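You operate a simulated robot arm through the tools that you are given. There is no shell and no other tool. Be economical: measure what you need, move in short steps, check, and stop when the job is done.

You run a simulated robot arm. Do the job below in one go: nothing can be reset, and whatever is moved stays where it is left.

JOB
Zero the press counter, then cap the pipe in the slider.
Fine: the yellow button zeroes it, once; slider in, one stroke, so that the display ends at 1 pcs; draw the slider out, stand the pipe on the black tray, leave the press on.

The check looks at the end state, three seconds after you hand in, the way a careful person would. Anything else that was tipped, shoved, dropped, spilled or broken makes it a failure. A push-on lid holds only when it is set on centred and level and pressed home; a screw cap is set on level and turned clockwise until tight.

ROBOT AND FRAMES
A 6-joint arm with a two-finger parallel gripper, fixed in place. Base frame: the origin is at the foot of the arm, x ahead of it, y to its left, z up; the work surface is at about z = 0.8. Lengths are in m, angles in rad, forces in N, time in s.
With the tool pointing down near the work surface it reaches from about 0.26 to 0.68 m from the base axis. Its first joint turns from -1.152 to 1.152 rad. Payload 2.9 kg.
The tool frame sits at the grasp point between the pads (the TCP): z along the fingers, y along the line on which they close. The tips reach 0.03 m beyond it. Largest opening 0.11 m; finger width 0.02, thickness 0.01; the body of the gripper, 0.048 by 0.112 m, starts 0.055 m behind the TCP.
Orientation is told as [roll, pitch, yaw] about the base's x, y, z axes, in that order, counted from this pose: with the fingers straight down and closing along the base's y, the tool's x points along the base's -x, its y along +y and its z along -z.

CONTROLS
- The arm moves only by the tool drive_tool. Its argument "deltas" is a list of rows, each an object of numbers (a shift or turn left out is 0, a gripper value left out holds the last): "x", "y", "z": the shift along the base's x, y, z in m; "rx", "ry", "rz": the turn, a rotation vector about the base's x, y, z in rad. In form: [{"x": .., "y": .., "z": .., "rx": .., "ry": .., "rz": ..}, ...]. A call has 1 to 10 rows; each row is the pose to reach, as a shift and turn from the pose commanded when the call began. "jaw" is the finger opening in m, from 0 to 0.11, set as the call begins (left out, the last holds). Each row takes 0.2 s and may step no farther than 0.05 m and 0.15 rad from the row before; otherwise, or with a gripper value out of range, the whole call is refused. Where a pose cannot be reached the arm comes as near as it can. A force on the tool above 50 N (or 10 N above the force at the start of the call, whichever is more), or a blocked arm, ends the call early, and 0.2 s more pass. The fingers move at their own pace (about 0.108 m/s each) and stop on an object; they squeeze with about 27 N. The grip force told is the motor's: it shows also when the fingers shut on nothing. Time passes only in rows, and 0.2 s behind the last, so rows that repeat a pose let the fingers close. The reply holds the time, the measured pose of the TCP, the force on the tool along the base axes, the opening and the grip force, in the units named above and with some noise.
- Cameras (640 x 400 px; columns grow to the right, rows downward): "scene" is fixed at [0.0535, 0.4142, 1.3945]; the picture's right is [-0.92, -0.38, 0.00], its down [-0.18, 0.44, -0.88] and it looks along [0.34, -0.81, -0.47] (base axes); focal length 341 px, centre (320, 200). "wrist" rides on the gripper at [-0.036, 0, -0.057] in the tool frame; the picture's right is [0.00, -1.00, 0.00], its down [0.97, 0.00, -0.24] and it looks along [0.24, 0.00, 0.97] (tool axes); focal length 218 px, centre (320, 200). There is no depth. A picture from a camera that has moved, and an enlarged one, comes with that camera's place and axes in the base frame and with its lens.
- camera(camera): a new picture of that camera. The clock stands still meanwhile.
- inspect(camera, box): a new picture of the part [left, top, right, bottom] of that camera's present view, enlarged. The clock stands still meanwhile.
- finish_job(): hands the job in; it is judged then, once.

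Work in short steps. Places have to be worked out from the pictures, the camera data and where the tool is seen: move nearer, look again, correct. Check each grasp and each placing, and mend what went wrong. You have 120 turns and 84 pictures in all, those below and enlarged ones among them. Open the gripper and draw the arm clear of the work before you hand the job in, unless the task says otherwise; then end with one line.

The tools are called after "Request:" as name(argument=value, ...) on one line, values as JSON. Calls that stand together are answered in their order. drive_tool: Moves the arm, as the interface text tells. Its arguments: {"type":"object","properties":{"deltas":{"type":"array","items":{"type":"object","properties":{"x":{"type":"number"},"y":{"type":"number"},"z":{"type":"number"},"rx":{"type":"number"},"ry":{"type":"number"},"rz":{"type":"number"}}}},"jaw":{"type":"number"}},"required":["deltas"]} The other tools are called the same way: camera (camera) takes a picture; inspect (camera, box) takes an enlarged picture of a part of a camera's view; finish_job () hands the job in.

At the start:

```text
time_s: 0.0
tcp_pos: [0.4183, -0.1246, 1.2612]
tcp_rot: [0.0, 0.002, 0.001]
wrist_force: [0.6, -1.2, 0.1]
grip_width: 0.1103
grasp_force: 0.1
```

scene: 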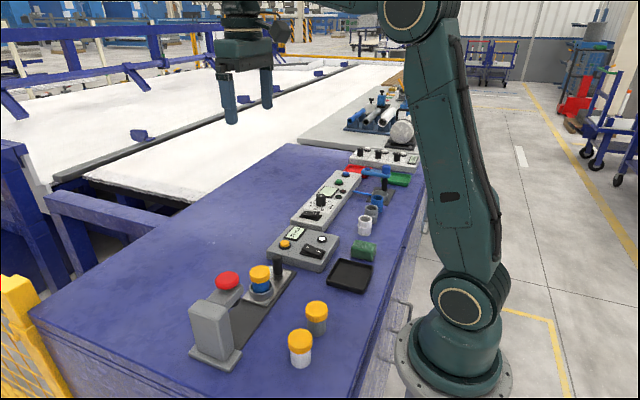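
wrist: 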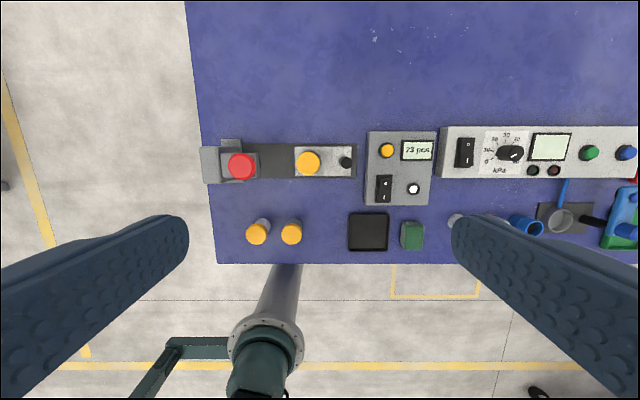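

The pictures show a press with a red head, a slider carrying a pipe, and a box with a yellow button and a display reading 73 pcs. I'll look closer at these.

Request:
inspect(camera="scene", box=[180, 210, 390, 370])

Request:
inspect(camera="wrist", box=[190, 110, 450, 270])

```text
2.50 times, centred on (285, 290) of scene
camera zoom: at [0.0535, 0.4142, 1.3945], right [-0.92, -0.38, 0.0], down [-0.18, 0.44, -0.88], along [0.34, -0.81, -0.47], focal length 853 px, centre (408, -25)
```

zoom: 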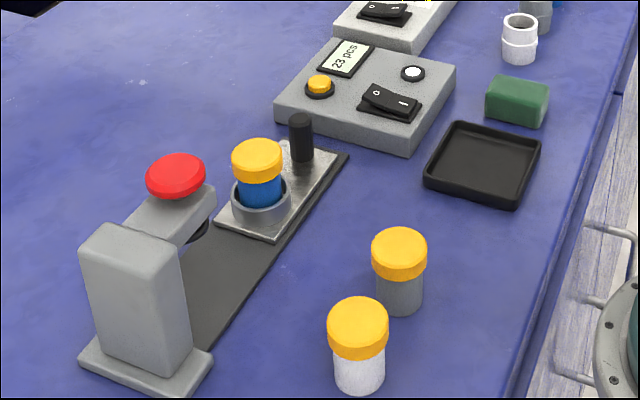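

```text
2.46 times, centred on (320, 190) of wrist
camera zoom: at [0.4544, -0.1236, 1.3192], right [0.0, -1.0, 0.0], down [-0.97, 0.0, 0.24], along [-0.24, 0.0, -0.97], focal length 537 px, centre (320, 225)
```

zoom: 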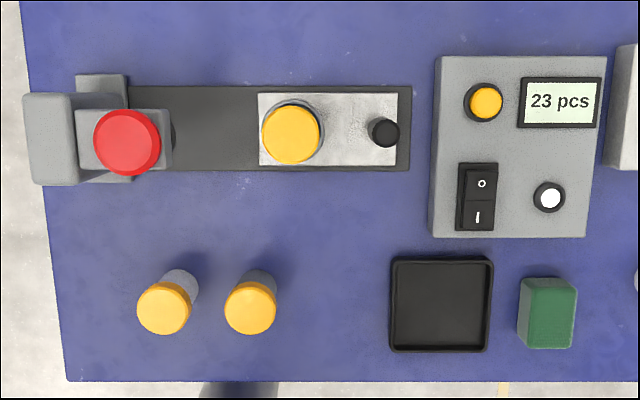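

Working from both views: yellow button ≈ (0.445, -0.267, 0.838), knob top ≈ (0.421, -0.178, 0.859), cap top ≈ (0.4205, -0.099, 0.881), red head ≈ (0.421, 0.010, 0.944). I'll move above the yellow button, closing the fingers and yawing toward -90° so that I can grip the knob later.

Request:
drive_tool(deltas=[{"x": 0.003, "y": -0.014, "z": -0.02, "rz": -0.14}, {"x": 0.006, "y": -0.028, "z": -0.04, "rz": -0.28}, {"x": 0.009, "y": -0.042, "z": -0.06, "rz": -0.42}, {"x": 0.012, "y": -0.056, "z": -0.08, "rz": -0.56}, {"x": 0.015, "y": -0.07, "z": -0.1, "rz": -0.7}, {"x": 0.018, "y": -0.084, "z": -0.12, "rz": -0.84}, {"x": 0.021, "y": -0.098, "z": -0.14, "rz": -0.98}, {"x": 0.024, "y": -0.112, "z": -0.16, "rz": -1.12}, {"x": 0.026, "y": -0.126, "z": -0.18, "rz": -1.26}, {"x": 0.027, "y": -0.142, "z": -0.2, "rz": -1.4}], jaw=0)

Request:
drive_tool(deltas=[{"z": -0.03, "rz": -0.1}, {"z": -0.06, "rz": -0.171}, {"z": -0.09, "rz": -0.171}, {"z": -0.12, "rz": -0.171}, {"z": -0.14, "rz": -0.171}, {"z": -0.14, "rz": -0.171}])

Request:
camera(camera="wrist")

Request:
inspect(camera="scene", box=[220, 170, 400, 300])

```text
time_s: 2.2
tcp_pos: [0.4459, -0.2659, 1.0612]
tcp_rot: [0.0, 0.001, -1.403]
wrist_force: [0.3, -1.3, 0.0]
grip_width: 0.0002
grasp_force: 27.4
```

```text
time_s: 3.6
tcp_pos: [0.4468, -0.266, 0.9227]
tcp_rot: [-0.001, 0.0, -1.57]
wrist_force: [0.2, 0.3, -0.3]
grip_width: 0.0
grasp_force: 27.0
```

```text
79 pictures are left
camera wrist: at [0.4464, -0.3009, 0.9788], right [-1.0, 0.0, 0.0], down [0.0, 0.97, 0.24], along [0.0, 0.24, -0.97], focal length 218 px, centre (320, 200)
```

wrist: 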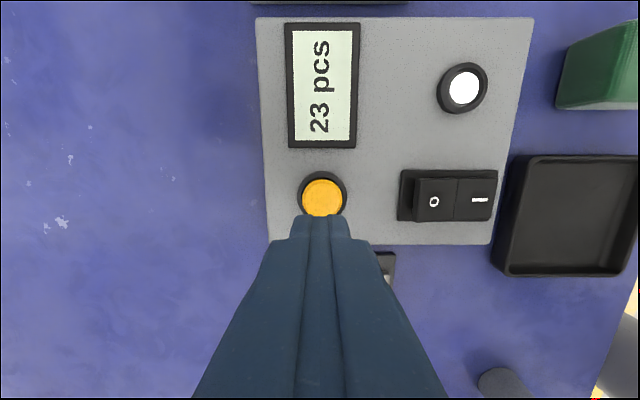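

```text
3.08 times, centred on (310, 235) of scene
camera zoom: at [0.0535, 0.4142, 1.3945], right [-0.92, -0.38, 0.0], down [-0.18, 0.44, -0.88], along [0.34, -0.81, -0.47], focal length 1050 px, centre (351, 92)
```

zoom: 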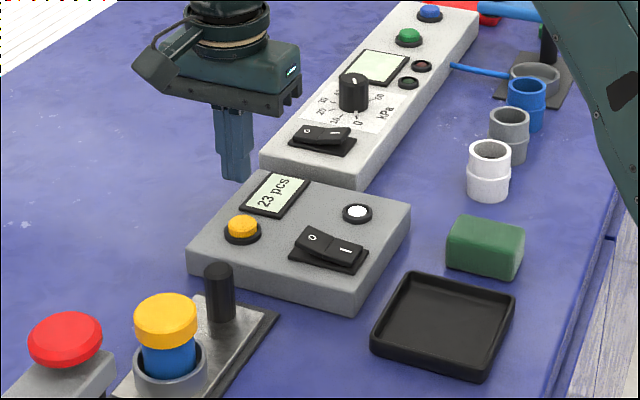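

The button is at ≈ (0.445, -0.268), almost directly under the tips. The lamp is lit, so the press is on. I'll lower to just around contact.

Request:
drive_tool(deltas=[{"x": -0.0015, "y": -0.002, "z": -0.02}, {"x": -0.0015, "y": -0.002, "z": -0.04}, {"x": -0.0015, "y": -0.002, "z": -0.048}, {"x": -0.0015, "y": -0.002, "z": -0.051}])

Request:
camera(camera="wrist")

```text
time_s: 4.6
tcp_pos: [0.4446, -0.2692, 0.8705]
tcp_rot: [-0.001, 0.0, -1.571]
wrist_force: [-1.0, -0.2, 1.4]
grip_width: 0.0
grasp_force: 27.8
```

```text
77 pictures are left
camera wrist: at [0.4442, -0.304, 0.9294], right [-1.0, 0.0, 0.0], down [0.0, 0.97, 0.24], along [0.0, 0.24, -0.97], focal length 218 px, centre (320, 200)
```

wrist: 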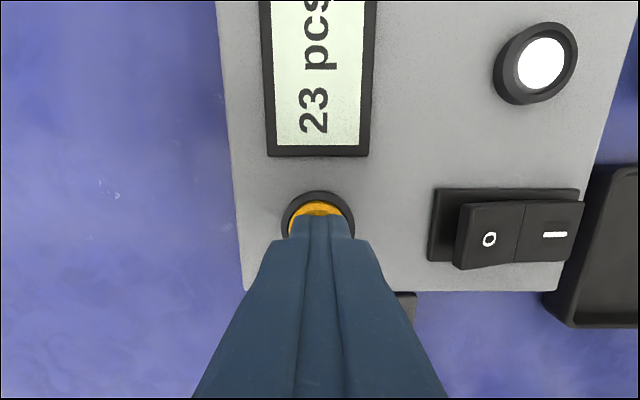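

Tips are just above the button and well aligned. I'll press a few mm.

Request:
drive_tool(deltas=[{"z": -0.002}, {"z": -0.004}, {"z": -0.006}])

Request:
camera(camera="wrist")

```text
time_s: 5.4
tcp_pos: [0.4442, -0.2691, 0.866]
tcp_rot: [0.001, -0.003, -1.572]
wrist_force: [-5.3, 3.8, 18.5]
grip_width: 0.0
grasp_force: 27.0
```

```text
76 pictures are left
camera wrist: at [0.4443, -0.304, 0.924], right [-1.0, 0.0, 0.0], down [0.0, 0.97, 0.24], along [0.0, 0.24, -0.97], focal length 218 px, centre (320, 200)
```

wrist: 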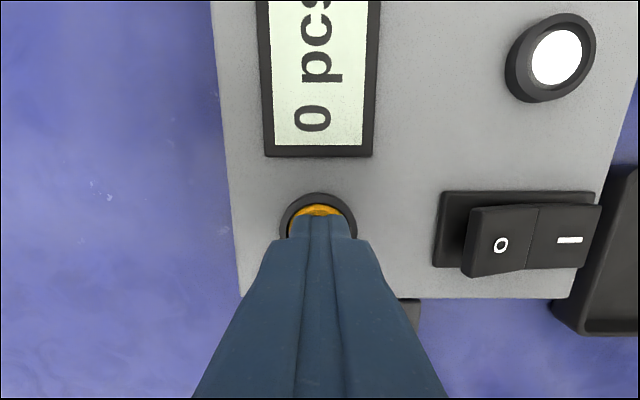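

The display reads 0. I'll lift straight up, move above the knob and open the jaws a little.

Request:
drive_tool(deltas=[{"z": 0.03}, {"z": 0.07}, {"z": 0.1}, {"x": -0.01, "y": 0.04, "z": 0.1}, {"x": -0.0235, "y": 0.08, "z": 0.1}, {"x": -0.0235, "y": 0.091, "z": 0.1}])

Request:
drive_tool(deltas=[{}, {}], jaw=0.045)

Request:
camera(camera="wrist")

Request:
inspect(camera="scene", box=[180, 210, 390, 370])

```text
time_s: 6.8
tcp_pos: [0.4191, -0.1764, 0.9634]
tcp_rot: [0.001, 0.0, -1.57]
wrist_force: [-0.1, 1.1, -1.0]
grip_width: 0.0
grasp_force: 26.6
```

```text
time_s: 7.4
tcp_pos: [0.4205, -0.1764, 0.9633]
tcp_rot: [0.0, 0.0, -1.571]
wrist_force: [0.2, 0.1, -0.6]
grip_width: 0.0449
grasp_force: 0.0
```

```text
75 pictures are left
camera wrist: at [0.4201, -0.2123, 1.0216], right [-1.0, 0.0, 0.0], down [0.0, 0.97, 0.24], along [0.0, 0.24, -0.97], focal length 218 px, centre (320, 200)
```

wrist: 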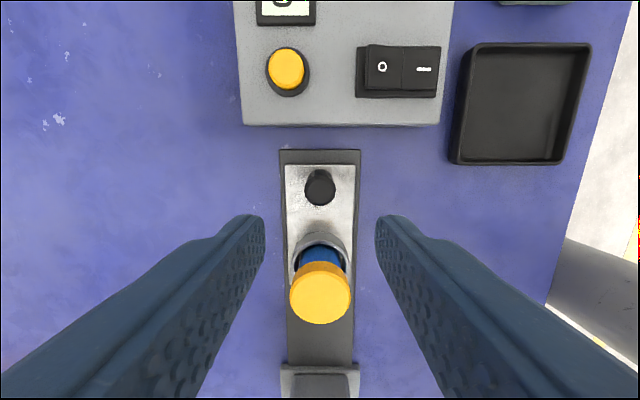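

```text
2.50 times, centred on (285, 290) of scene
camera zoom: at [0.0535, 0.4142, 1.3945], right [-0.92, -0.38, 0.0], down [-0.18, 0.44, -0.88], along [0.34, -0.81, -0.47], focal length 853 px, centre (408, -25)
```

zoom: 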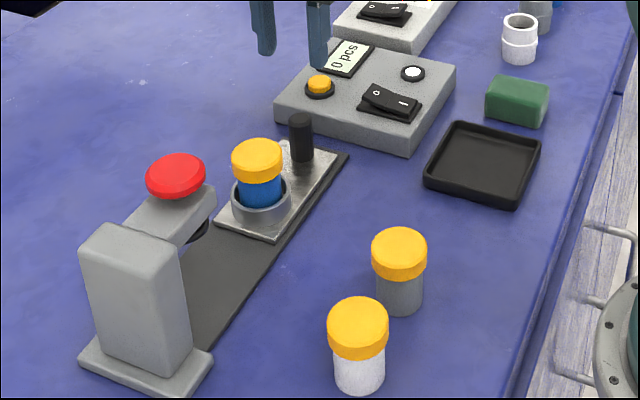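

The knob sits at about (0.420, -0.180). I'll lower with open jaws around it (TCP to ≈0.85) and grip.

Request:
drive_tool(deltas=[{"y": -0.003, "z": -0.03}, {"y": -0.003, "z": -0.06}, {"y": -0.003, "z": -0.09}, {"y": -0.003, "z": -0.112}, {"y": -0.003, "z": -0.112}])

Request:
drive_tool(deltas=[{}, {}], jaw=0)

Request:
camera(camera="scene")

```text
time_s: 8.6
tcp_pos: [0.4195, -0.181, 0.8514]
tcp_rot: [0.0, 0.0, -1.571]
wrist_force: [0.5, -0.4, -0.6]
grip_width: 0.0451
grasp_force: 0.0
```

```text
time_s: 9.2
tcp_pos: [0.4201, -0.1796, 0.8517]
tcp_rot: [0.0, -0.001, -1.571]
wrist_force: [6.3, 0.0, -5.1]
grip_width: 0.0238
grasp_force: 45.0
```

```text
73 pictures are left
```

scene: 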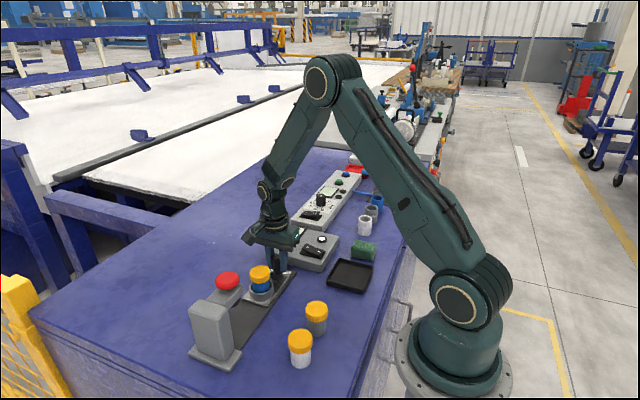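

The jaws stopped at about 24 mm with 6 N sideways. I'll let them settle and look at the grip.

Request:
drive_tool(deltas=[{}, {}])

Request:
inspect(camera="scene", box=[210, 230, 340, 310])

Request:
camera(camera="wrist")

```text
time_s: 9.8
tcp_pos: [0.4214, -0.18, 0.8516]
tcp_rot: [0.002, 0.0, -1.571]
wrist_force: [8.2, 0.1, -10.0]
grip_width: 0.024
grasp_force: 45.4
```

```text
4.92 times, centred on (275, 270) of scene
camera zoom: at [0.0539, 0.4142, 1.3945], right [-0.92, -0.38, 0.0], down [-0.18, 0.44, -0.88], along [0.34, -0.81, -0.47], focal length 1680 px, centre (542, -145)
```

zoom: 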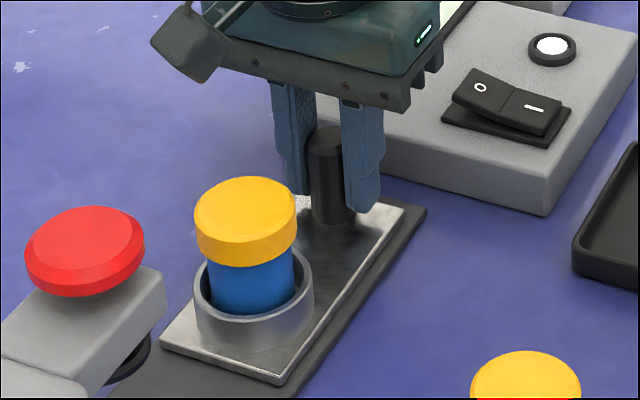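

```text
71 pictures are left
camera wrist: at [0.4201, -0.2158, 0.9096], right [-1.0, 0.0, 0.0], down [0.0, 0.97, 0.24], along [0.0, 0.24, -0.97], focal length 218 px, centre (320, 200)
```

wrist: 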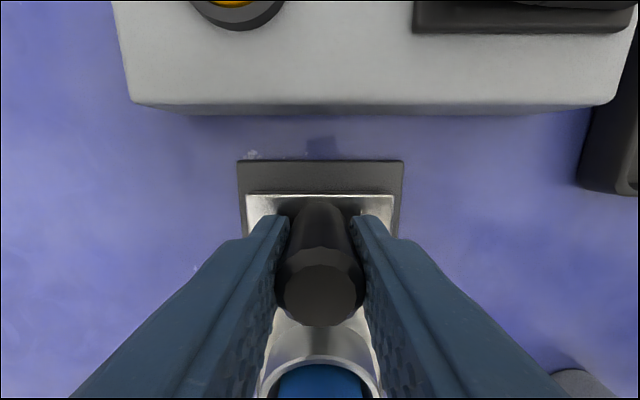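

The knob is gripped. I'll slide gently toward the press, at about 5 cm/s so the loose cap stays put.

Request:
drive_tool(deltas=[{"y": 0.004}, {"y": 0.01}, {"y": 0.018}, {"y": 0.026}, {"y": 0.034}, {"y": 0.042}, {"y": 0.048}, {"y": 0.052}, {"y": 0.054}])

Request:
inspect(camera="scene", box=[180, 230, 340, 330])

```text
time_s: 11.8
tcp_pos: [0.4208, -0.1264, 0.8518]
tcp_rot: [-0.002, 0.0, -1.571]
wrist_force: [-3.2, -0.8, -25.7]
grip_width: 0.0236
grasp_force: 44.8
```

```text
4.00 times, centred on (260, 280) of scene
camera zoom: at [0.0538, 0.4141, 1.3945], right [-0.92, -0.38, 0.0], down [-0.18, 0.44, -0.88], along [0.34, -0.81, -0.47], focal length 1365 px, centre (560, -120)
```

zoom: 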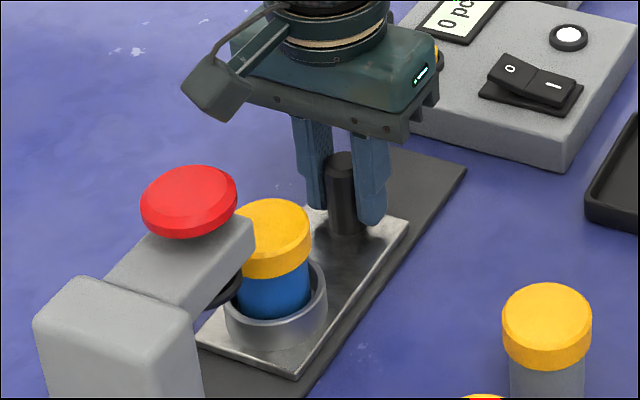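

Sliding works, but a vertical pull has built up in the grip. I'll release and regrip to relieve it.

Request:
drive_tool(deltas=[{}, {}], jaw=0.035)

Request:
drive_tool(deltas=[{}, {}], jaw=0.02)

```text
time_s: 12.4
tcp_pos: [0.4216, -0.1251, 0.8517]
tcp_rot: [0.001, 0.001, -1.571]
wrist_force: [-1.1, -0.2, 1.0]
grip_width: 0.0351
grasp_force: 0.0
```

```text
time_s: 13.0
tcp_pos: [0.4201, -0.1258, 0.8527]
tcp_rot: [-0.001, -0.001, -1.572]
wrist_force: [-13.1, 0.8, 7.5]
grip_width: 0.0234
grasp_force: 45.2
```

Relieved. I'll continue sliding in, slower near the end.

Request:
drive_tool(deltas=[{"y": 0.004}, {"y": 0.01}, {"y": 0.018}, {"y": 0.026}, {"y": 0.034}, {"y": 0.04}, {"y": 0.044}, {"y": 0.046}])

Request:
inspect(camera="scene", box=[180, 230, 340, 330])

Request:
camera(camera="wrist")

```text
time_s: 14.8
tcp_pos: [0.4207, -0.0797, 0.8539]
tcp_rot: [0.002, -0.002, -1.57]
wrist_force: [-5.7, -0.8, 11.2]
grip_width: 0.0236
grasp_force: 45.0
```

```text
4.00 times, centred on (260, 280) of scene
camera zoom: at [0.0533, 0.4142, 1.3945], right [-0.92, -0.38, 0.0], down [-0.18, 0.44, -0.88], along [0.34, -0.81, -0.47], focal length 1365 px, centre (560, -120)
```

zoom: 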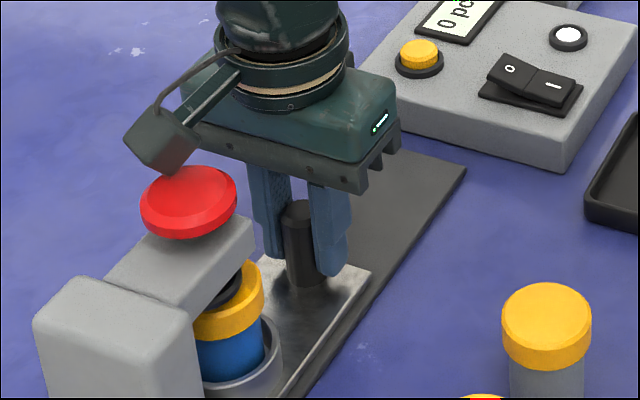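

```text
68 pictures are left
camera wrist: at [0.42, -0.1151, 0.9105], right [-1.0, 0.0, 0.0], down [0.0, 0.97, 0.24], along [0.0, 0.24, -0.97], focal length 218 px, centre (320, 200)
```

wrist: 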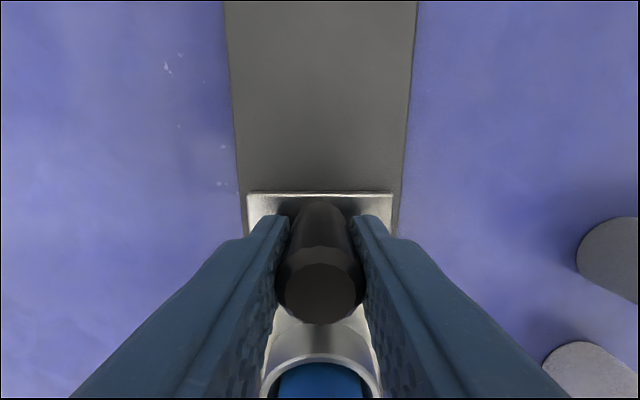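

Almost there. I'll creep in until the end stop shows in the y-force.

Request:
drive_tool(deltas=[{"y": 0.003}, {"y": 0.006}, {"y": 0.008}])

Request:
drive_tool(deltas=[{"y": 0.002}, {"y": 0.004}])

Request:
inspect(camera="scene", box=[180, 230, 340, 330])

```text
time_s: 15.6
tcp_pos: [0.42, -0.0712, 0.8525]
tcp_rot: [0.001, 0.0, -1.571]
wrist_force: [-8.6, 1.1, 18.9]
grip_width: 0.0238
grasp_force: 44.6
```

```text
time_s: 16.2
tcp_pos: [0.4195, -0.0711, 0.852]
tcp_rot: [-0.001, -0.004, -1.576]
wrist_force: [-8.7, -17.1, 16.8]
grip_width: 0.0237
grasp_force: 44.7
```

```text
4.00 times, centred on (260, 280) of scene
camera zoom: at [0.0532, 0.4138, 1.3946], right [-0.92, -0.38, 0.0], down [-0.18, 0.44, -0.88], along [0.34, -0.81, -0.47], focal length 1365 px, centre (560, -120)
```

zoom: 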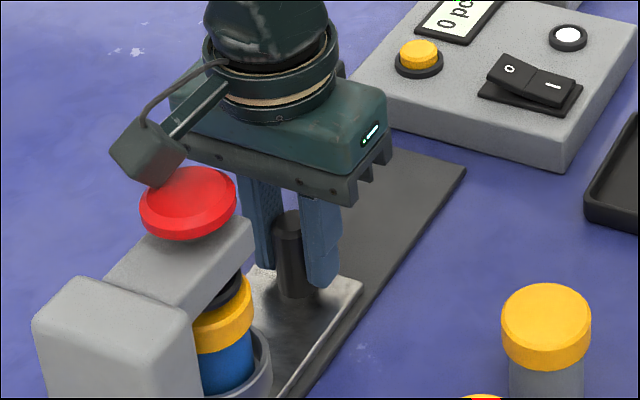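

The stop is reached at a travel of 0.109 m, which puts the pipe under the head. I'll release and rise clear.

Request:
drive_tool(deltas=[{"y": -0.002}, {"y": -0.002}], jaw=0.04)

Request:
drive_tool(deltas=[{"z": 0.03}, {"z": 0.07}, {"z": 0.11}, {"z": 0.15}, {"z": 0.17}, {"z": 0.17, "y": 0.035}, {"z": 0.17, "y": 0.06}, {"z": 0.17, "y": 0.06}], jaw=0.04)

Request:
drive_tool(deltas=[{}, {}, {}], jaw=0)

Request:
camera(camera="wrist")

Request:
inspect(camera="scene", box=[180, 210, 390, 370])

```text
time_s: 16.8
tcp_pos: [0.4213, -0.07, 0.8517]
tcp_rot: [0.001, 0.001, -1.571]
wrist_force: [0.4, -0.1, 0.8]
grip_width: 0.0402
grasp_force: 0.1
```

```text
time_s: 18.6
tcp_pos: [0.4206, -0.0099, 1.0229]
tcp_rot: [0.0, 0.001, -1.571]
wrist_force: [-0.4, 0.1, 0.2]
grip_width: 0.0399
grasp_force: 0.1
```

```text
time_s: 19.4
tcp_pos: [0.4211, -0.0106, 1.0235]
tcp_rot: [0.001, 0.0, -1.571]
wrist_force: [0.5, 0.0, 0.1]
grip_width: 0.0
grasp_force: 26.6
```

```text
66 pictures are left
camera wrist: at [0.4205, -0.0454, 1.0812], right [-1.0, 0.0, 0.0], down [0.0, 0.97, 0.24], along [0.0, 0.24, -0.97], focal length 218 px, centre (320, 200)
```

wrist: 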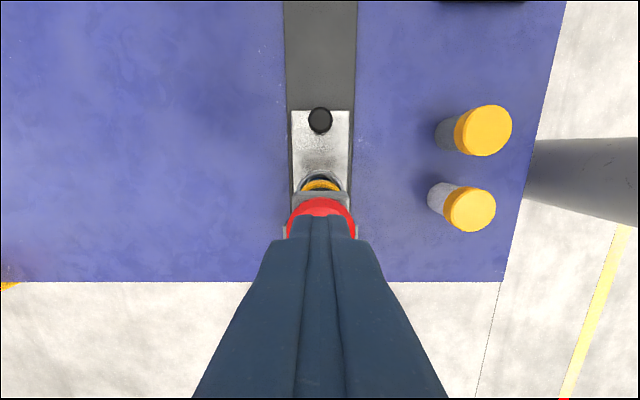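

```text
2.50 times, centred on (285, 290) of scene
camera zoom: at [0.0535, 0.4142, 1.3945], right [-0.92, -0.38, 0.0], down [-0.18, 0.44, -0.88], along [0.34, -0.81, -0.47], focal length 853 px, centre (408, -25)
```

zoom: 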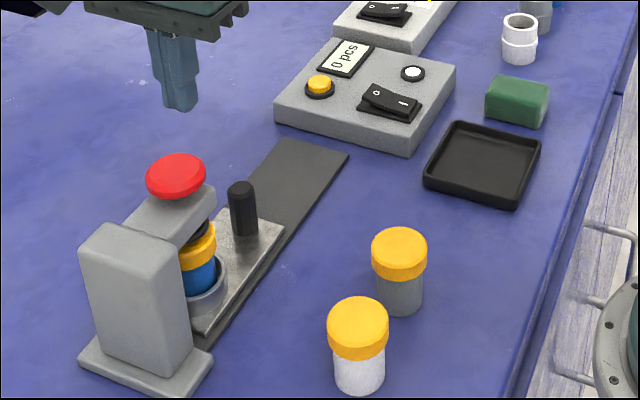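

Aligned in x. I'll move over the red head (y ≈ 0.0105) and lower to just above it.

Request:
drive_tool(deltas=[{"y": 0.021}, {"y": 0.021, "z": -0.02}, {"y": 0.021, "z": -0.042}, {"y": 0.021, "z": -0.046}])

Request:
inspect(camera="scene", box=[170, 230, 310, 370])

```text
time_s: 20.4
tcp_pos: [0.4205, 0.0096, 0.9772]
tcp_rot: [0.0, 0.0, -1.57]
wrist_force: [0.9, -0.2, 0.6]
grip_width: 0.0
grasp_force: 27.0
```

```text
2.86 times, centred on (240, 300) of scene
camera zoom: at [0.0536, 0.4142, 1.3945], right [-0.92, -0.38, 0.0], down [-0.18, 0.44, -0.88], along [0.34, -0.81, -0.47], focal length 975 px, centre (549, -86)
```

zoom: 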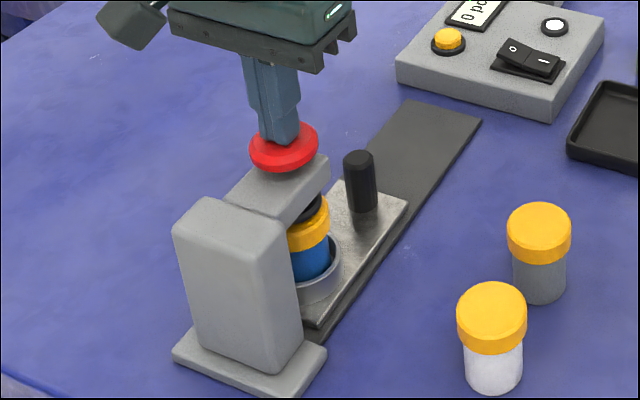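

Centred on the red head. I'll press down in small steps in one continuous stroke.

Request:
drive_tool(deltas=[{"z": -0.003}, {"z": -0.006}, {"z": -0.008}, {"z": -0.01}, {"z": -0.012}])

Request:
inspect(camera="scene", box=[170, 210, 350, 350])

```text
time_s: 21.6
tcp_pos: [0.4204, 0.0111, 0.9631]
tcp_rot: [0.0, -0.001, -1.571]
wrist_force: [-2.3, -1.7, 7.0]
grip_width: 0.0002
grasp_force: 27.0
```

```text
2.86 times, centred on (260, 280) of scene
camera zoom: at [0.0534, 0.4142, 1.3945], right [-0.92, -0.38, 0.0], down [-0.18, 0.44, -0.88], along [0.34, -0.81, -0.47], focal length 975 px, centre (491, -29)
```

zoom: 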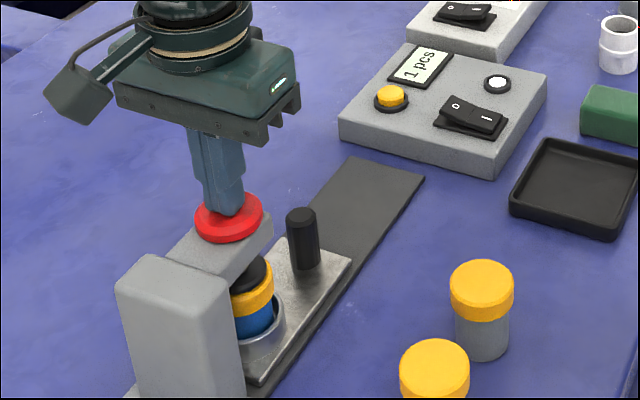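

The display reads 1 and the plunger is down on the cap. I'll hold briefly to see whether the stroke is complete.

Request:
drive_tool(deltas=[{}, {}, {}])

Request:
inspect(camera="scene", box=[210, 250, 290, 310])

```text
time_s: 22.4
tcp_pos: [0.4199, 0.0116, 0.9637]
tcp_rot: [0.001, 0.002, -1.57]
wrist_force: [-0.5, -2.4, 4.6]
grip_width: 0.0002
grasp_force: 26.7
```

```text
6.67 times, centred on (250, 280) of scene
camera zoom: at [0.0535, 0.4142, 1.3945], right [-0.92, -0.38, 0.0], down [-0.18, 0.44, -0.88], along [0.34, -0.81, -0.47], focal length 2275 px, centre (787, -333)
```

zoom: 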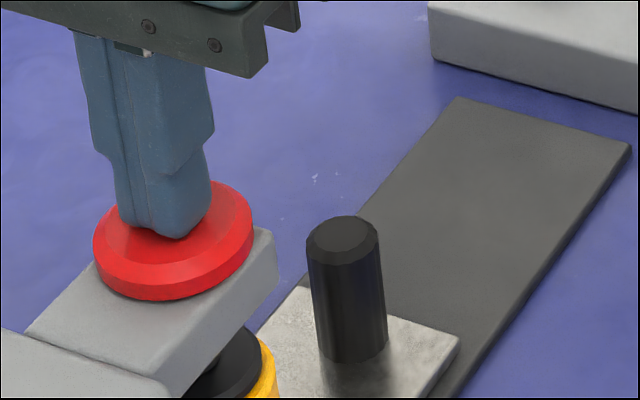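

To be sure the stroke is complete, I'll push on to firm bottom within this same press.

Request:
drive_tool(deltas=[{"z": -0.002}, {"z": -0.004}, {"z": -0.006}])

Request:
inspect(camera="scene", box=[210, 210, 350, 310])

```text
time_s: 23.2
tcp_pos: [0.4217, 0.0105, 0.9624]
tcp_rot: [0.0, -0.002, -1.57]
wrist_force: [-7.5, -0.8, 13.4]
grip_width: 0.0
grasp_force: 26.8
stopped in row 3: the force on the tool passed its limit (the readings are from after the stop); the commanded pose is now the measured one
```

```text
4.00 times, centred on (280, 260) of scene
camera zoom: at [0.0531, 0.4142, 1.3945], right [-0.92, -0.38, 0.0], down [-0.18, 0.44, -0.88], along [0.34, -0.81, -0.47], focal length 1365 px, centre (480, -40)
```

zoom: 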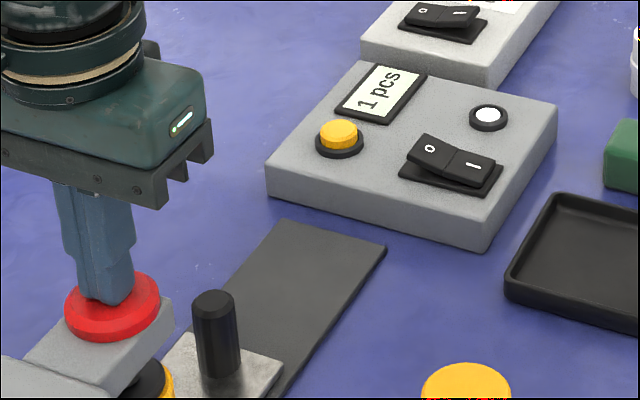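

The button has bottomed (force jump) and the count is still 1. I'll lift straight off and look.

Request:
drive_tool(deltas=[{"z": 0.02}, {"z": 0.06}, {"z": 0.1}, {"z": 0.1}])

Request:
inspect(camera="scene", box=[190, 220, 350, 350])

```text
time_s: 24.2
tcp_pos: [0.422, 0.0108, 1.0625]
tcp_rot: [0.002, -0.002, -1.571]
wrist_force: [-0.7, 0.4, -0.1]
grip_width: 0.0001
grasp_force: 26.9
```

```text
3.08 times, centred on (270, 285) of scene
camera zoom: at [0.0535, 0.4142, 1.3945], right [-0.92, -0.38, 0.0], down [-0.18, 0.44, -0.88], along [0.34, -0.81, -0.47], focal length 1050 px, centre (474, -62)
```

zoom: 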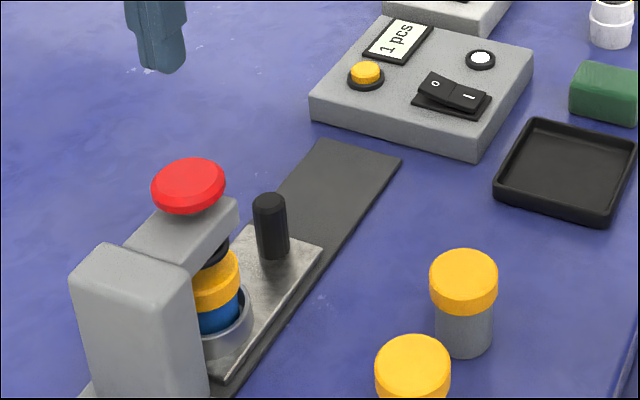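

Display 1 pcs, plunger up, cap seated. I'll go back to the knob at y ≈ -0.071.

Request:
drive_tool(deltas=[{"x": -0.001, "y": -0.04}, {"x": -0.001, "y": -0.082}, {"x": -0.001, "y": -0.082, "z": -0.04}, {"x": -0.001, "y": -0.082, "z": -0.08}, {"x": -0.001, "y": -0.082, "z": -0.1}], jaw=0.045)

Request:
camera(camera="wrist")

```text
time_s: 25.4
tcp_pos: [0.4196, -0.0678, 0.9617]
tcp_rot: [0.004, -0.002, -1.57]
wrist_force: [-0.6, 0.1, 0.2]
grip_width: 0.0448
grasp_force: 0.0
```

```text
59 pictures are left
camera wrist: at [0.4207, -0.1053, 1.0184], right [-1.0, 0.0, 0.0], down [0.0, 0.97, 0.24], along [0.0, 0.24, -0.97], focal length 218 px, centre (320, 200)
```

wrist: 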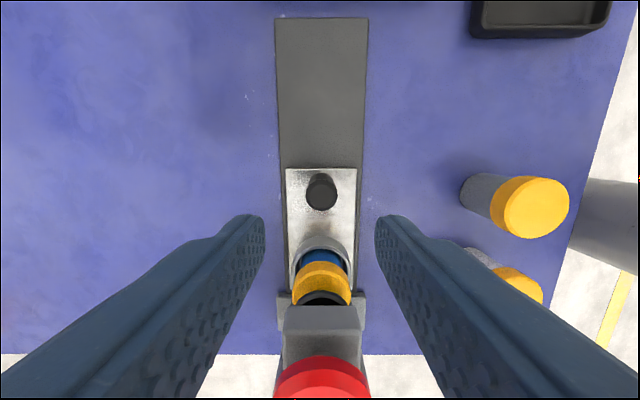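

The knob is at y ≈ -0.072, in line. I'll lower around it and grip.

Request:
drive_tool(deltas=[{"y": -0.001, "z": -0.03}, {"y": -0.001, "z": -0.06}, {"y": -0.001, "z": -0.09}, {"y": -0.001, "z": -0.11}, {"y": -0.001, "z": -0.11}])

Request:
drive_tool(deltas=[{}, {}], jaw=0.02)

```text
time_s: 26.6
tcp_pos: [0.4189, -0.0682, 0.8521]
tcp_rot: [0.003, -0.001, -1.57]
wrist_force: [0.0, 0.6, 0.9]
grip_width: 0.0448
grasp_force: 0.0
```

```text
time_s: 27.2
tcp_pos: [0.4194, -0.0692, 0.8528]
tcp_rot: [0.003, -0.002, -1.57]
wrist_force: [2.8, 0.5, -0.8]
grip_width: 0.0238
grasp_force: 45.3
```

Gripped. I'll draw the slider out smoothly.

Request:
drive_tool(deltas=[{"y": -0.004}, {"y": -0.01}, {"y": -0.018}, {"y": -0.026}, {"y": -0.034}, {"y": -0.042}, {"y": -0.05}, {"y": -0.056}, {"y": -0.06}])

Request:
drive_tool(deltas=[{"y": -0.006}, {"y": -0.014}, {"y": -0.022}, {"y": -0.03}, {"y": -0.038}, {"y": -0.043}, {"y": -0.047}, {"y": -0.05}, {"y": -0.053}])

Request:
inspect(camera="scene", box=[190, 220, 350, 350])

```text
time_s: 29.2
tcp_pos: [0.4204, -0.1341, 0.852]
tcp_rot: [0.004, -0.001, -1.573]
wrist_force: [-1.1, 0.8, 10.1]
grip_width: 0.0236
grasp_force: 44.8
```

```text
time_s: 31.2
tcp_pos: [0.4196, -0.1797, 0.8512]
tcp_rot: [-0.001, 0.009, -1.563]
wrist_force: [8.3, 33.3, -2.0]
grip_width: 0.0238
grasp_force: 44.7
```

```text
3.08 times, centred on (270, 285) of scene
camera zoom: at [0.0537, 0.4151, 1.3942], right [-0.92, -0.38, 0.0], down [-0.18, 0.44, -0.88], along [0.34, -0.81, -0.47], focal length 1050 px, centre (474, -62)
```

zoom: 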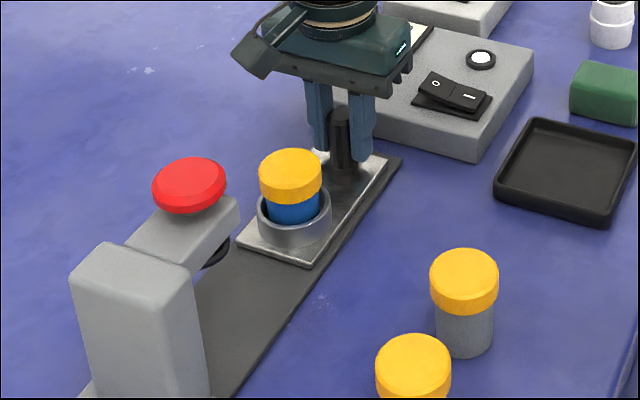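

The slider is back at its outer stop. I'll ease off, release, rise, and look down at the cap.

Request:
drive_tool(deltas=[{"y": 0.005}, {"y": 0.007}])

Request:
drive_tool(deltas=[{}, {}], jaw=0.045)

Request:
drive_tool(deltas=[{"z": 0.03}, {"z": 0.07}, {"z": 0.11}, {"z": 0.13}, {"z": 0.13, "y": 0.03}, {"z": 0.13, "y": 0.06}, {"z": 0.13, "y": 0.08}, {"z": 0.13, "y": 0.08}], jaw=0.045)

Request:
drive_tool(deltas=[{}, {}], jaw=0.075)

Request:
camera(camera="wrist")

Request:
inspect(camera="scene", box=[190, 220, 350, 350])

```text
time_s: 31.8
tcp_pos: [0.4202, -0.1798, 0.8516]
tcp_rot: [0.004, -0.003, -1.576]
wrist_force: [8.1, -0.7, -18.2]
grip_width: 0.0238
grasp_force: 44.4
```

```text
time_s: 32.4
tcp_pos: [0.4201, -0.1783, 0.8533]
tcp_rot: [0.004, -0.001, -1.573]
wrist_force: [0.3, 0.0, 0.6]
grip_width: 0.0451
grasp_force: 0.1
```

```text
time_s: 34.2
tcp_pos: [0.4191, -0.0967, 0.9814]
tcp_rot: [0.004, -0.001, -1.571]
wrist_force: [-0.8, -0.1, 0.4]
grip_width: 0.045
grasp_force: 0.1
```

```text
time_s: 34.8
tcp_pos: [0.4194, -0.0973, 0.9814]
tcp_rot: [0.004, -0.002, -1.57]
wrist_force: [0.3, 0.2, -0.3]
grip_width: 0.0749
grasp_force: 0.1
```

```text
57 pictures are left
camera wrist: at [0.4191, -0.1333, 1.0388], right [-1.0, 0.0, 0.0], down [0.0, 0.97, 0.24], along [0.0, 0.24, -0.97], focal length 218 px, centre (320, 200)
```

wrist: 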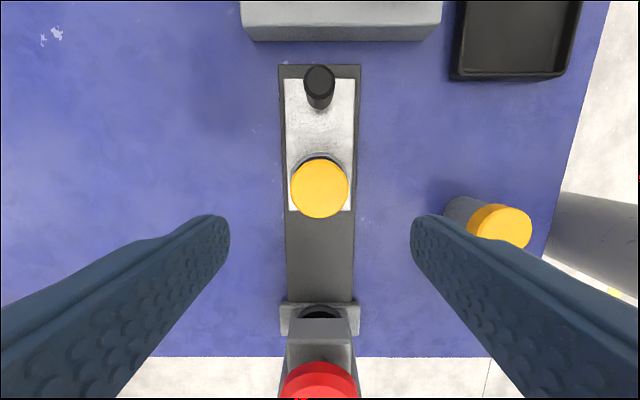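

```text
3.08 times, centred on (270, 285) of scene
camera zoom: at [0.0535, 0.4142, 1.3945], right [-0.92, -0.38, 0.0], down [-0.18, 0.44, -0.88], along [0.34, -0.81, -0.47], focal length 1050 px, centre (474, -62)
```

zoom: 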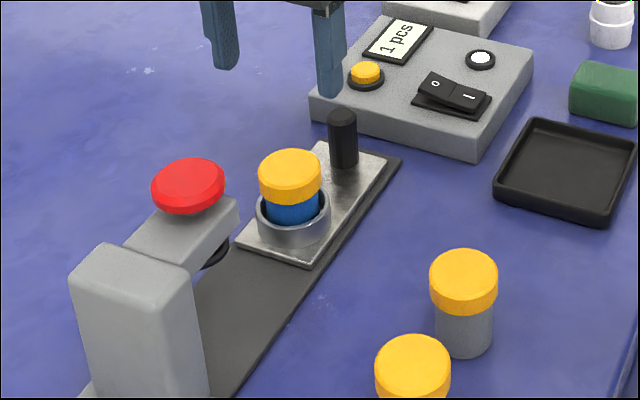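

The cap top is at ≈ (0.420, -0.100, 0.867), lower than before, so it was pressed down, and the cup rim is at ≈ 0.833. I'll lower to TCP z ≈ 0.873, keeping the tips above the rim, and grip the cap.

Request:
drive_tool(deltas=[{"x": 0.0005, "y": -0.002, "z": -0.03}, {"x": 0.0005, "y": -0.002, "z": -0.06}, {"x": 0.0005, "y": -0.002, "z": -0.09}, {"x": 0.0005, "y": -0.002, "z": -0.108}, {"x": 0.0005, "y": -0.002, "z": -0.108}])

Request:
inspect(camera="scene", box=[210, 220, 330, 320])

Request:
camera(camera="wrist")

```text
time_s: 36.0
tcp_pos: [0.42, -0.1013, 0.8726]
tcp_rot: [0.004, -0.002, -1.57]
wrist_force: [-0.3, 0.6, -1.0]
grip_width: 0.075
grasp_force: 0.1
```

```text
4.00 times, centred on (270, 270) of scene
camera zoom: at [0.0536, 0.4142, 1.3945], right [-0.92, -0.38, 0.0], down [-0.18, 0.44, -0.88], along [0.34, -0.81, -0.47], focal length 1365 px, centre (520, -80)
```

zoom: 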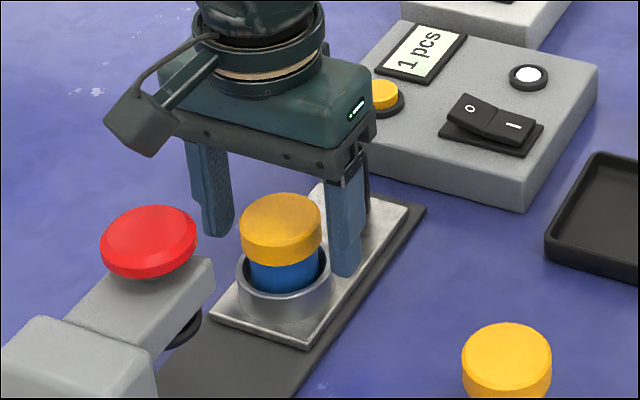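

```text
54 pictures are left
camera wrist: at [0.4204, -0.1357, 0.9313], right [-1.0, 0.0, 0.0], down [0.0, 0.97, 0.24], along [0.0, 0.24, -0.97], focal length 218 px, centre (320, 200)
```

wrist: 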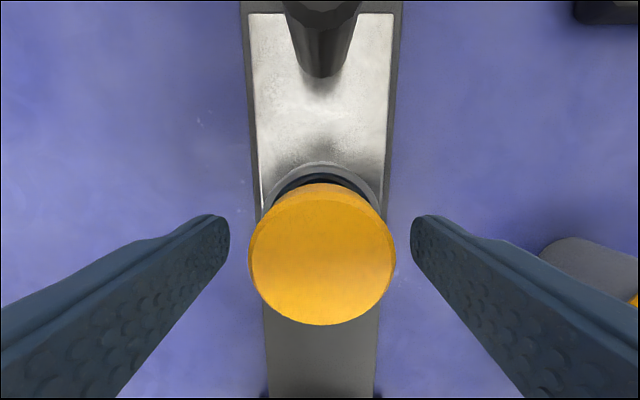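

Centred over the cap. I'll close the jaws.

Request:
drive_tool(deltas=[{}, {}, {}], jaw=0.03)

Request:
inspect(camera="scene", box=[210, 220, 330, 320])

```text
time_s: 36.8
tcp_pos: [0.4205, -0.0999, 0.8726]
tcp_rot: [0.005, -0.001, -1.57]
wrist_force: [0.3, -1.0, 0.5]
grip_width: 0.0458
grasp_force: 26.5
```

```text
4.00 times, centred on (270, 270) of scene
camera zoom: at [0.0536, 0.4142, 1.3945], right [-0.92, -0.38, 0.0], down [-0.18, 0.44, -0.88], along [0.34, -0.81, -0.47], focal length 1365 px, centre (520, -80)
```

zoom: 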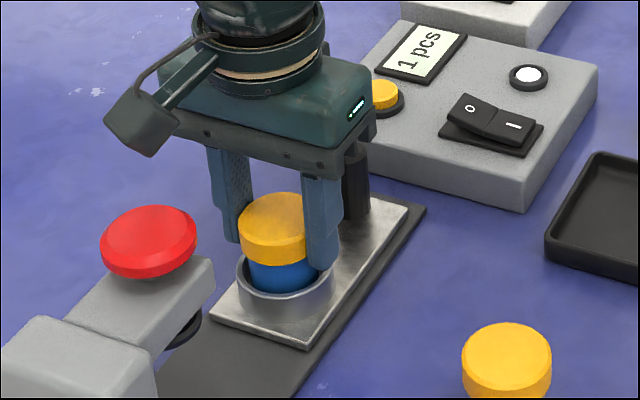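

The cap is gripped at 46 mm. I'll lift slowly straight up.

Request:
drive_tool(deltas=[{"z": 0.005}, {"z": 0.015}, {"z": 0.03}, {"z": 0.05}, {"z": 0.07}, {"z": 0.085}, {"z": 0.09}])

Request:
inspect(camera="scene", box=[190, 190, 350, 310])

```text
time_s: 38.4
tcp_pos: [0.4187, -0.0999, 0.9645]
tcp_rot: [0.004, -0.003, -1.571]
wrist_force: [0.3, -0.6, -1.3]
grip_width: 0.0456
grasp_force: 26.9
```

```text
3.33 times, centred on (270, 250) of scene
camera zoom: at [0.0535, 0.4142, 1.3945], right [-0.92, -0.38, 0.0], down [-0.18, 0.44, -0.88], along [0.34, -0.81, -0.47], focal length 1137 px, centre (487, 33)
```

zoom: 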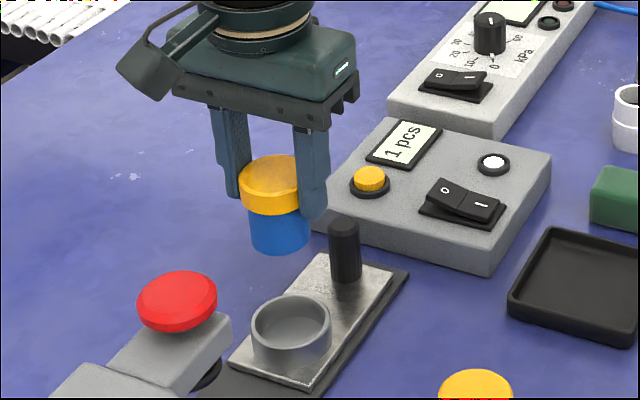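

The pipe came up with its cap on. Tray centre from both views ≈ (0.244, -0.245). I'll carry it over there at this height.

Request:
drive_tool(deltas=[{"x": -0.01, "y": -0.008}, {"x": -0.03, "y": -0.024}, {"x": -0.055, "y": -0.045}, {"x": -0.08, "y": -0.066}, {"x": -0.105, "y": -0.087}, {"x": -0.13, "y": -0.108}, {"x": -0.153, "y": -0.126}, {"x": -0.17, "y": -0.139}, {"x": -0.176, "y": -0.144}, {"x": -0.176, "y": -0.144}])

Request:
camera(camera="wrist")

Request:
camera(camera="scene")

```text
time_s: 40.6
tcp_pos: [0.2443, -0.2437, 0.9623]
tcp_rot: [0.002, -0.002, -1.571]
wrist_force: [-0.3, -0.5, -1.1]
grip_width: 0.0454
grasp_force: 27.4
```

```text
51 pictures are left
camera wrist: at [0.2451, -0.2792, 1.0205], right [-1.0, 0.0, 0.0], down [0.0, 0.97, 0.24], along [0.0, 0.24, -0.97], focal length 218 px, centre (320, 200)
```

wrist: 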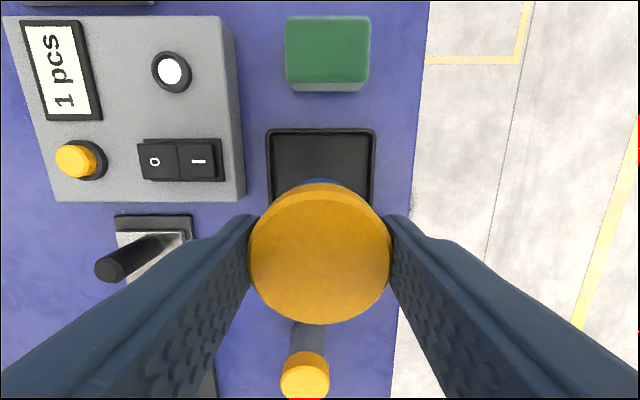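

```text
50 pictures are left
```

scene: 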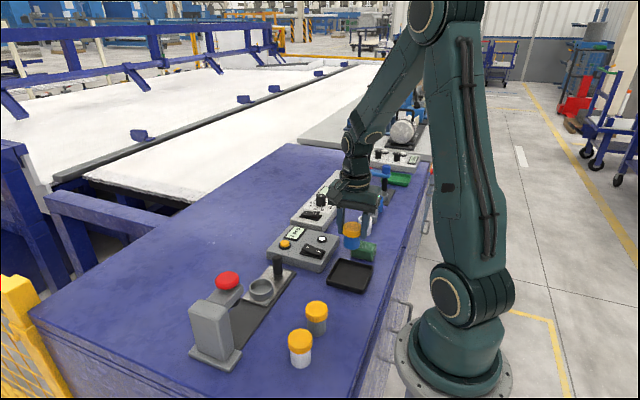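

The tray is centred under the pipe. I'll lower to just above the floor, then creep to contact.

Request:
drive_tool(deltas=[{"z": -0.02}, {"z": -0.04}, {"z": -0.06}, {"z": -0.078}, {"z": -0.086}, {"z": -0.089}, {"z": -0.089}])

Request:
inspect(camera="scene", box=[300, 210, 420, 310])

```text
time_s: 42.2
tcp_pos: [0.2442, -0.2435, 0.8748]
tcp_rot: [0.002, -0.001, -1.571]
wrist_force: [0.0, 0.4, 0.9]
grip_width: 0.0454
grasp_force: 27.1
```

```text
4.00 times, centred on (360, 260) of scene
camera zoom: at [0.0536, 0.4142, 1.3945], right [-0.92, -0.38, 0.0], down [-0.18, 0.44, -0.88], along [0.34, -0.81, -0.47], focal length 1365 px, centre (160, -40)
```

zoom: 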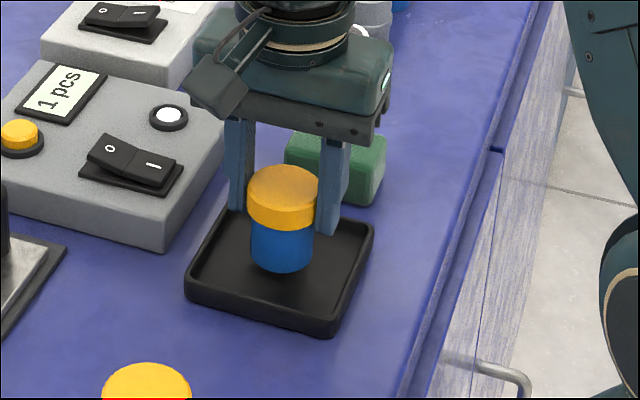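

No contact yet. I'll creep down.

Request:
drive_tool(deltas=[{"z": -0.002}, {"z": -0.004}, {"z": -0.006}])

Request:
drive_tool(deltas=[{"z": -0.0015}, {"z": -0.003}])

```text
time_s: 43.0
tcp_pos: [0.2449, -0.2438, 0.8694]
tcp_rot: [0.002, -0.002, -1.57]
wrist_force: [-0.4, -0.5, -0.9]
grip_width: 0.0456
grasp_force: 26.9
```

```text
time_s: 43.6
tcp_pos: [0.245, -0.2457, 0.8655]
tcp_rot: [0.003, -0.002, -1.572]
wrist_force: [-0.5, -0.5, -1.3]
grip_width: 0.0457
grasp_force: 26.7
```

Request:
drive_tool(deltas=[{"z": -0.001}, {"z": -0.002}])

Request:
inspect(camera="scene", box=[300, 210, 420, 310])

```text
time_s: 44.2
tcp_pos: [0.246, -0.2443, 0.8632]
tcp_rot: [0.005, -0.002, -1.574]
wrist_force: [0.2, 0.1, 0.0]
grip_width: 0.0457
grasp_force: 27.0
```

```text
4.00 times, centred on (360, 260) of scene
camera zoom: at [0.0536, 0.4142, 1.3945], right [-0.92, -0.38, 0.0], down [-0.18, 0.44, -0.88], along [0.34, -0.81, -0.47], focal length 1365 px, centre (160, -40)
```

zoom: 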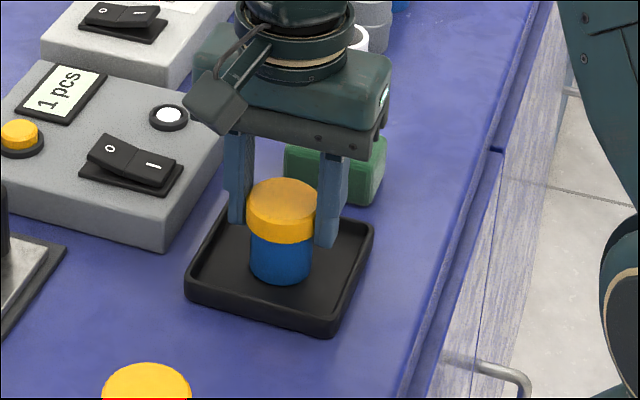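

Very near the floor but no contact force yet. I'll continue in 1 mm steps.

Request:
drive_tool(deltas=[{"z": -0.001}, {"z": -0.001}])

Request:
drive_tool(deltas=[{"z": -0.001}, {"z": -0.001}])

Request:
drive_tool(deltas=[{"z": -0.001}, {"z": -0.001}])

```text
time_s: 44.8
tcp_pos: [0.2446, -0.2445, 0.8623]
tcp_rot: [0.004, -0.002, -1.572]
wrist_force: [-0.4, -1.0, -1.0]
grip_width: 0.0454
grasp_force: 27.0
```

```text
time_s: 45.4
tcp_pos: [0.2442, -0.2456, 0.8625]
tcp_rot: [0.004, -0.001, -1.57]
wrist_force: [-0.7, 2.1, 9.6]
grip_width: 0.0456
grasp_force: 27.0
```

```text
time_s: 46.0
tcp_pos: [0.245, -0.2452, 0.8611]
tcp_rot: [0.003, -0.001, -1.574]
wrist_force: [-3.1, 2.1, 24.6]
grip_width: 0.0456
grasp_force: 26.9
```

Contact with the floor is firm (25 N). I'll ease up 1.5 mm so it just rests, then open.

Request:
drive_tool(deltas=[{"z": 0.001}, {"z": 0.0015}])

Request:
drive_tool(deltas=[{}, {}], jaw=0.07)

Request:
inspect(camera="scene", box=[300, 210, 420, 310])

```text
time_s: 46.6
tcp_pos: [0.2451, -0.2445, 0.8609]
tcp_rot: [0.002, 0.001, -1.57]
wrist_force: [0.4, -0.8, 2.7]
grip_width: 0.0456
grasp_force: 26.5
```

```text
time_s: 47.2
tcp_pos: [0.2447, -0.2438, 0.8628]
tcp_rot: [0.003, 0.0, -1.571]
wrist_force: [0.3, -0.8, 0.3]
grip_width: 0.0699
grasp_force: 0.1
```

```text
4.00 times, centred on (360, 260) of scene
camera zoom: at [0.0535, 0.4142, 1.3945], right [-0.92, -0.38, 0.0], down [-0.18, 0.44, -0.88], along [0.34, -0.81, -0.47], focal length 1365 px, centre (160, -40)
```

zoom: 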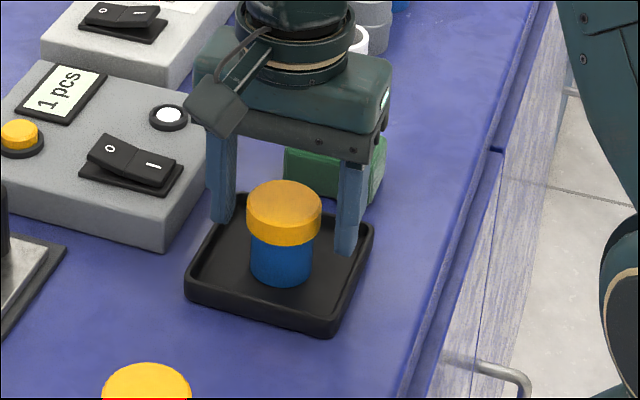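

The pipe stands level on the tray. I'll lift straight up and clear.

Request:
drive_tool(deltas=[{"z": 0.01}, {"z": 0.04}, {"z": 0.08}, {"z": 0.12}, {"z": 0.16}, {"z": 0.2}, {"z": 0.24, "x": 0.03}, {"z": 0.27, "x": 0.06}])

Request:
camera(camera="scene")

Request:
inspect(camera="scene", box=[180, 210, 390, 370])

```text
time_s: 49.0
tcp_pos: [0.3057, -0.2428, 1.131]
tcp_rot: [0.002, 0.0, -1.572]
wrist_force: [-0.2, -0.2, -0.6]
grip_width: 0.0699
grasp_force: 0.0
```

```text
46 pictures are left
```

scene: 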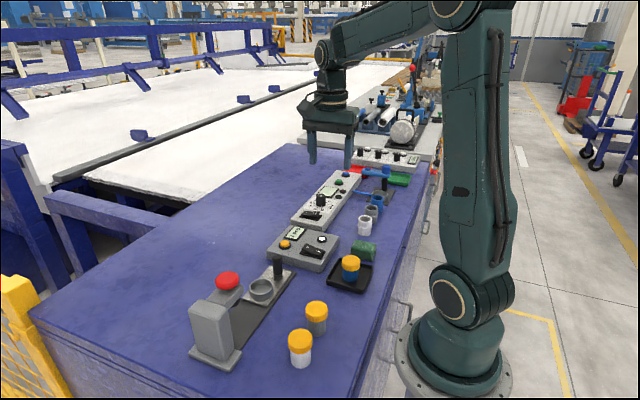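

```text
2.50 times, centred on (285, 290) of scene
camera zoom: at [0.0535, 0.4142, 1.3945], right [-0.92, -0.38, 0.0], down [-0.18, 0.44, -0.88], along [0.34, -0.81, -0.47], focal length 853 px, centre (408, -25)
```

zoom: 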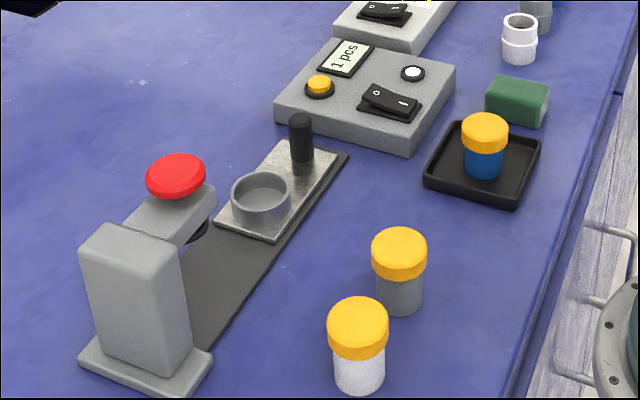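

The display reads 1 pcs, the lamp is lit, the slider is out, and the capped pipe stands on the tray with nothing else disturbed. I'm handing in.

Request:
finish_job()

```text
The job is handed in.
```

The job is handed in: the counter was zeroed once and now reads 1 pcs after one stroke, the slider is drawn out, the capped pipe stands on the black tray, and the press is still on.
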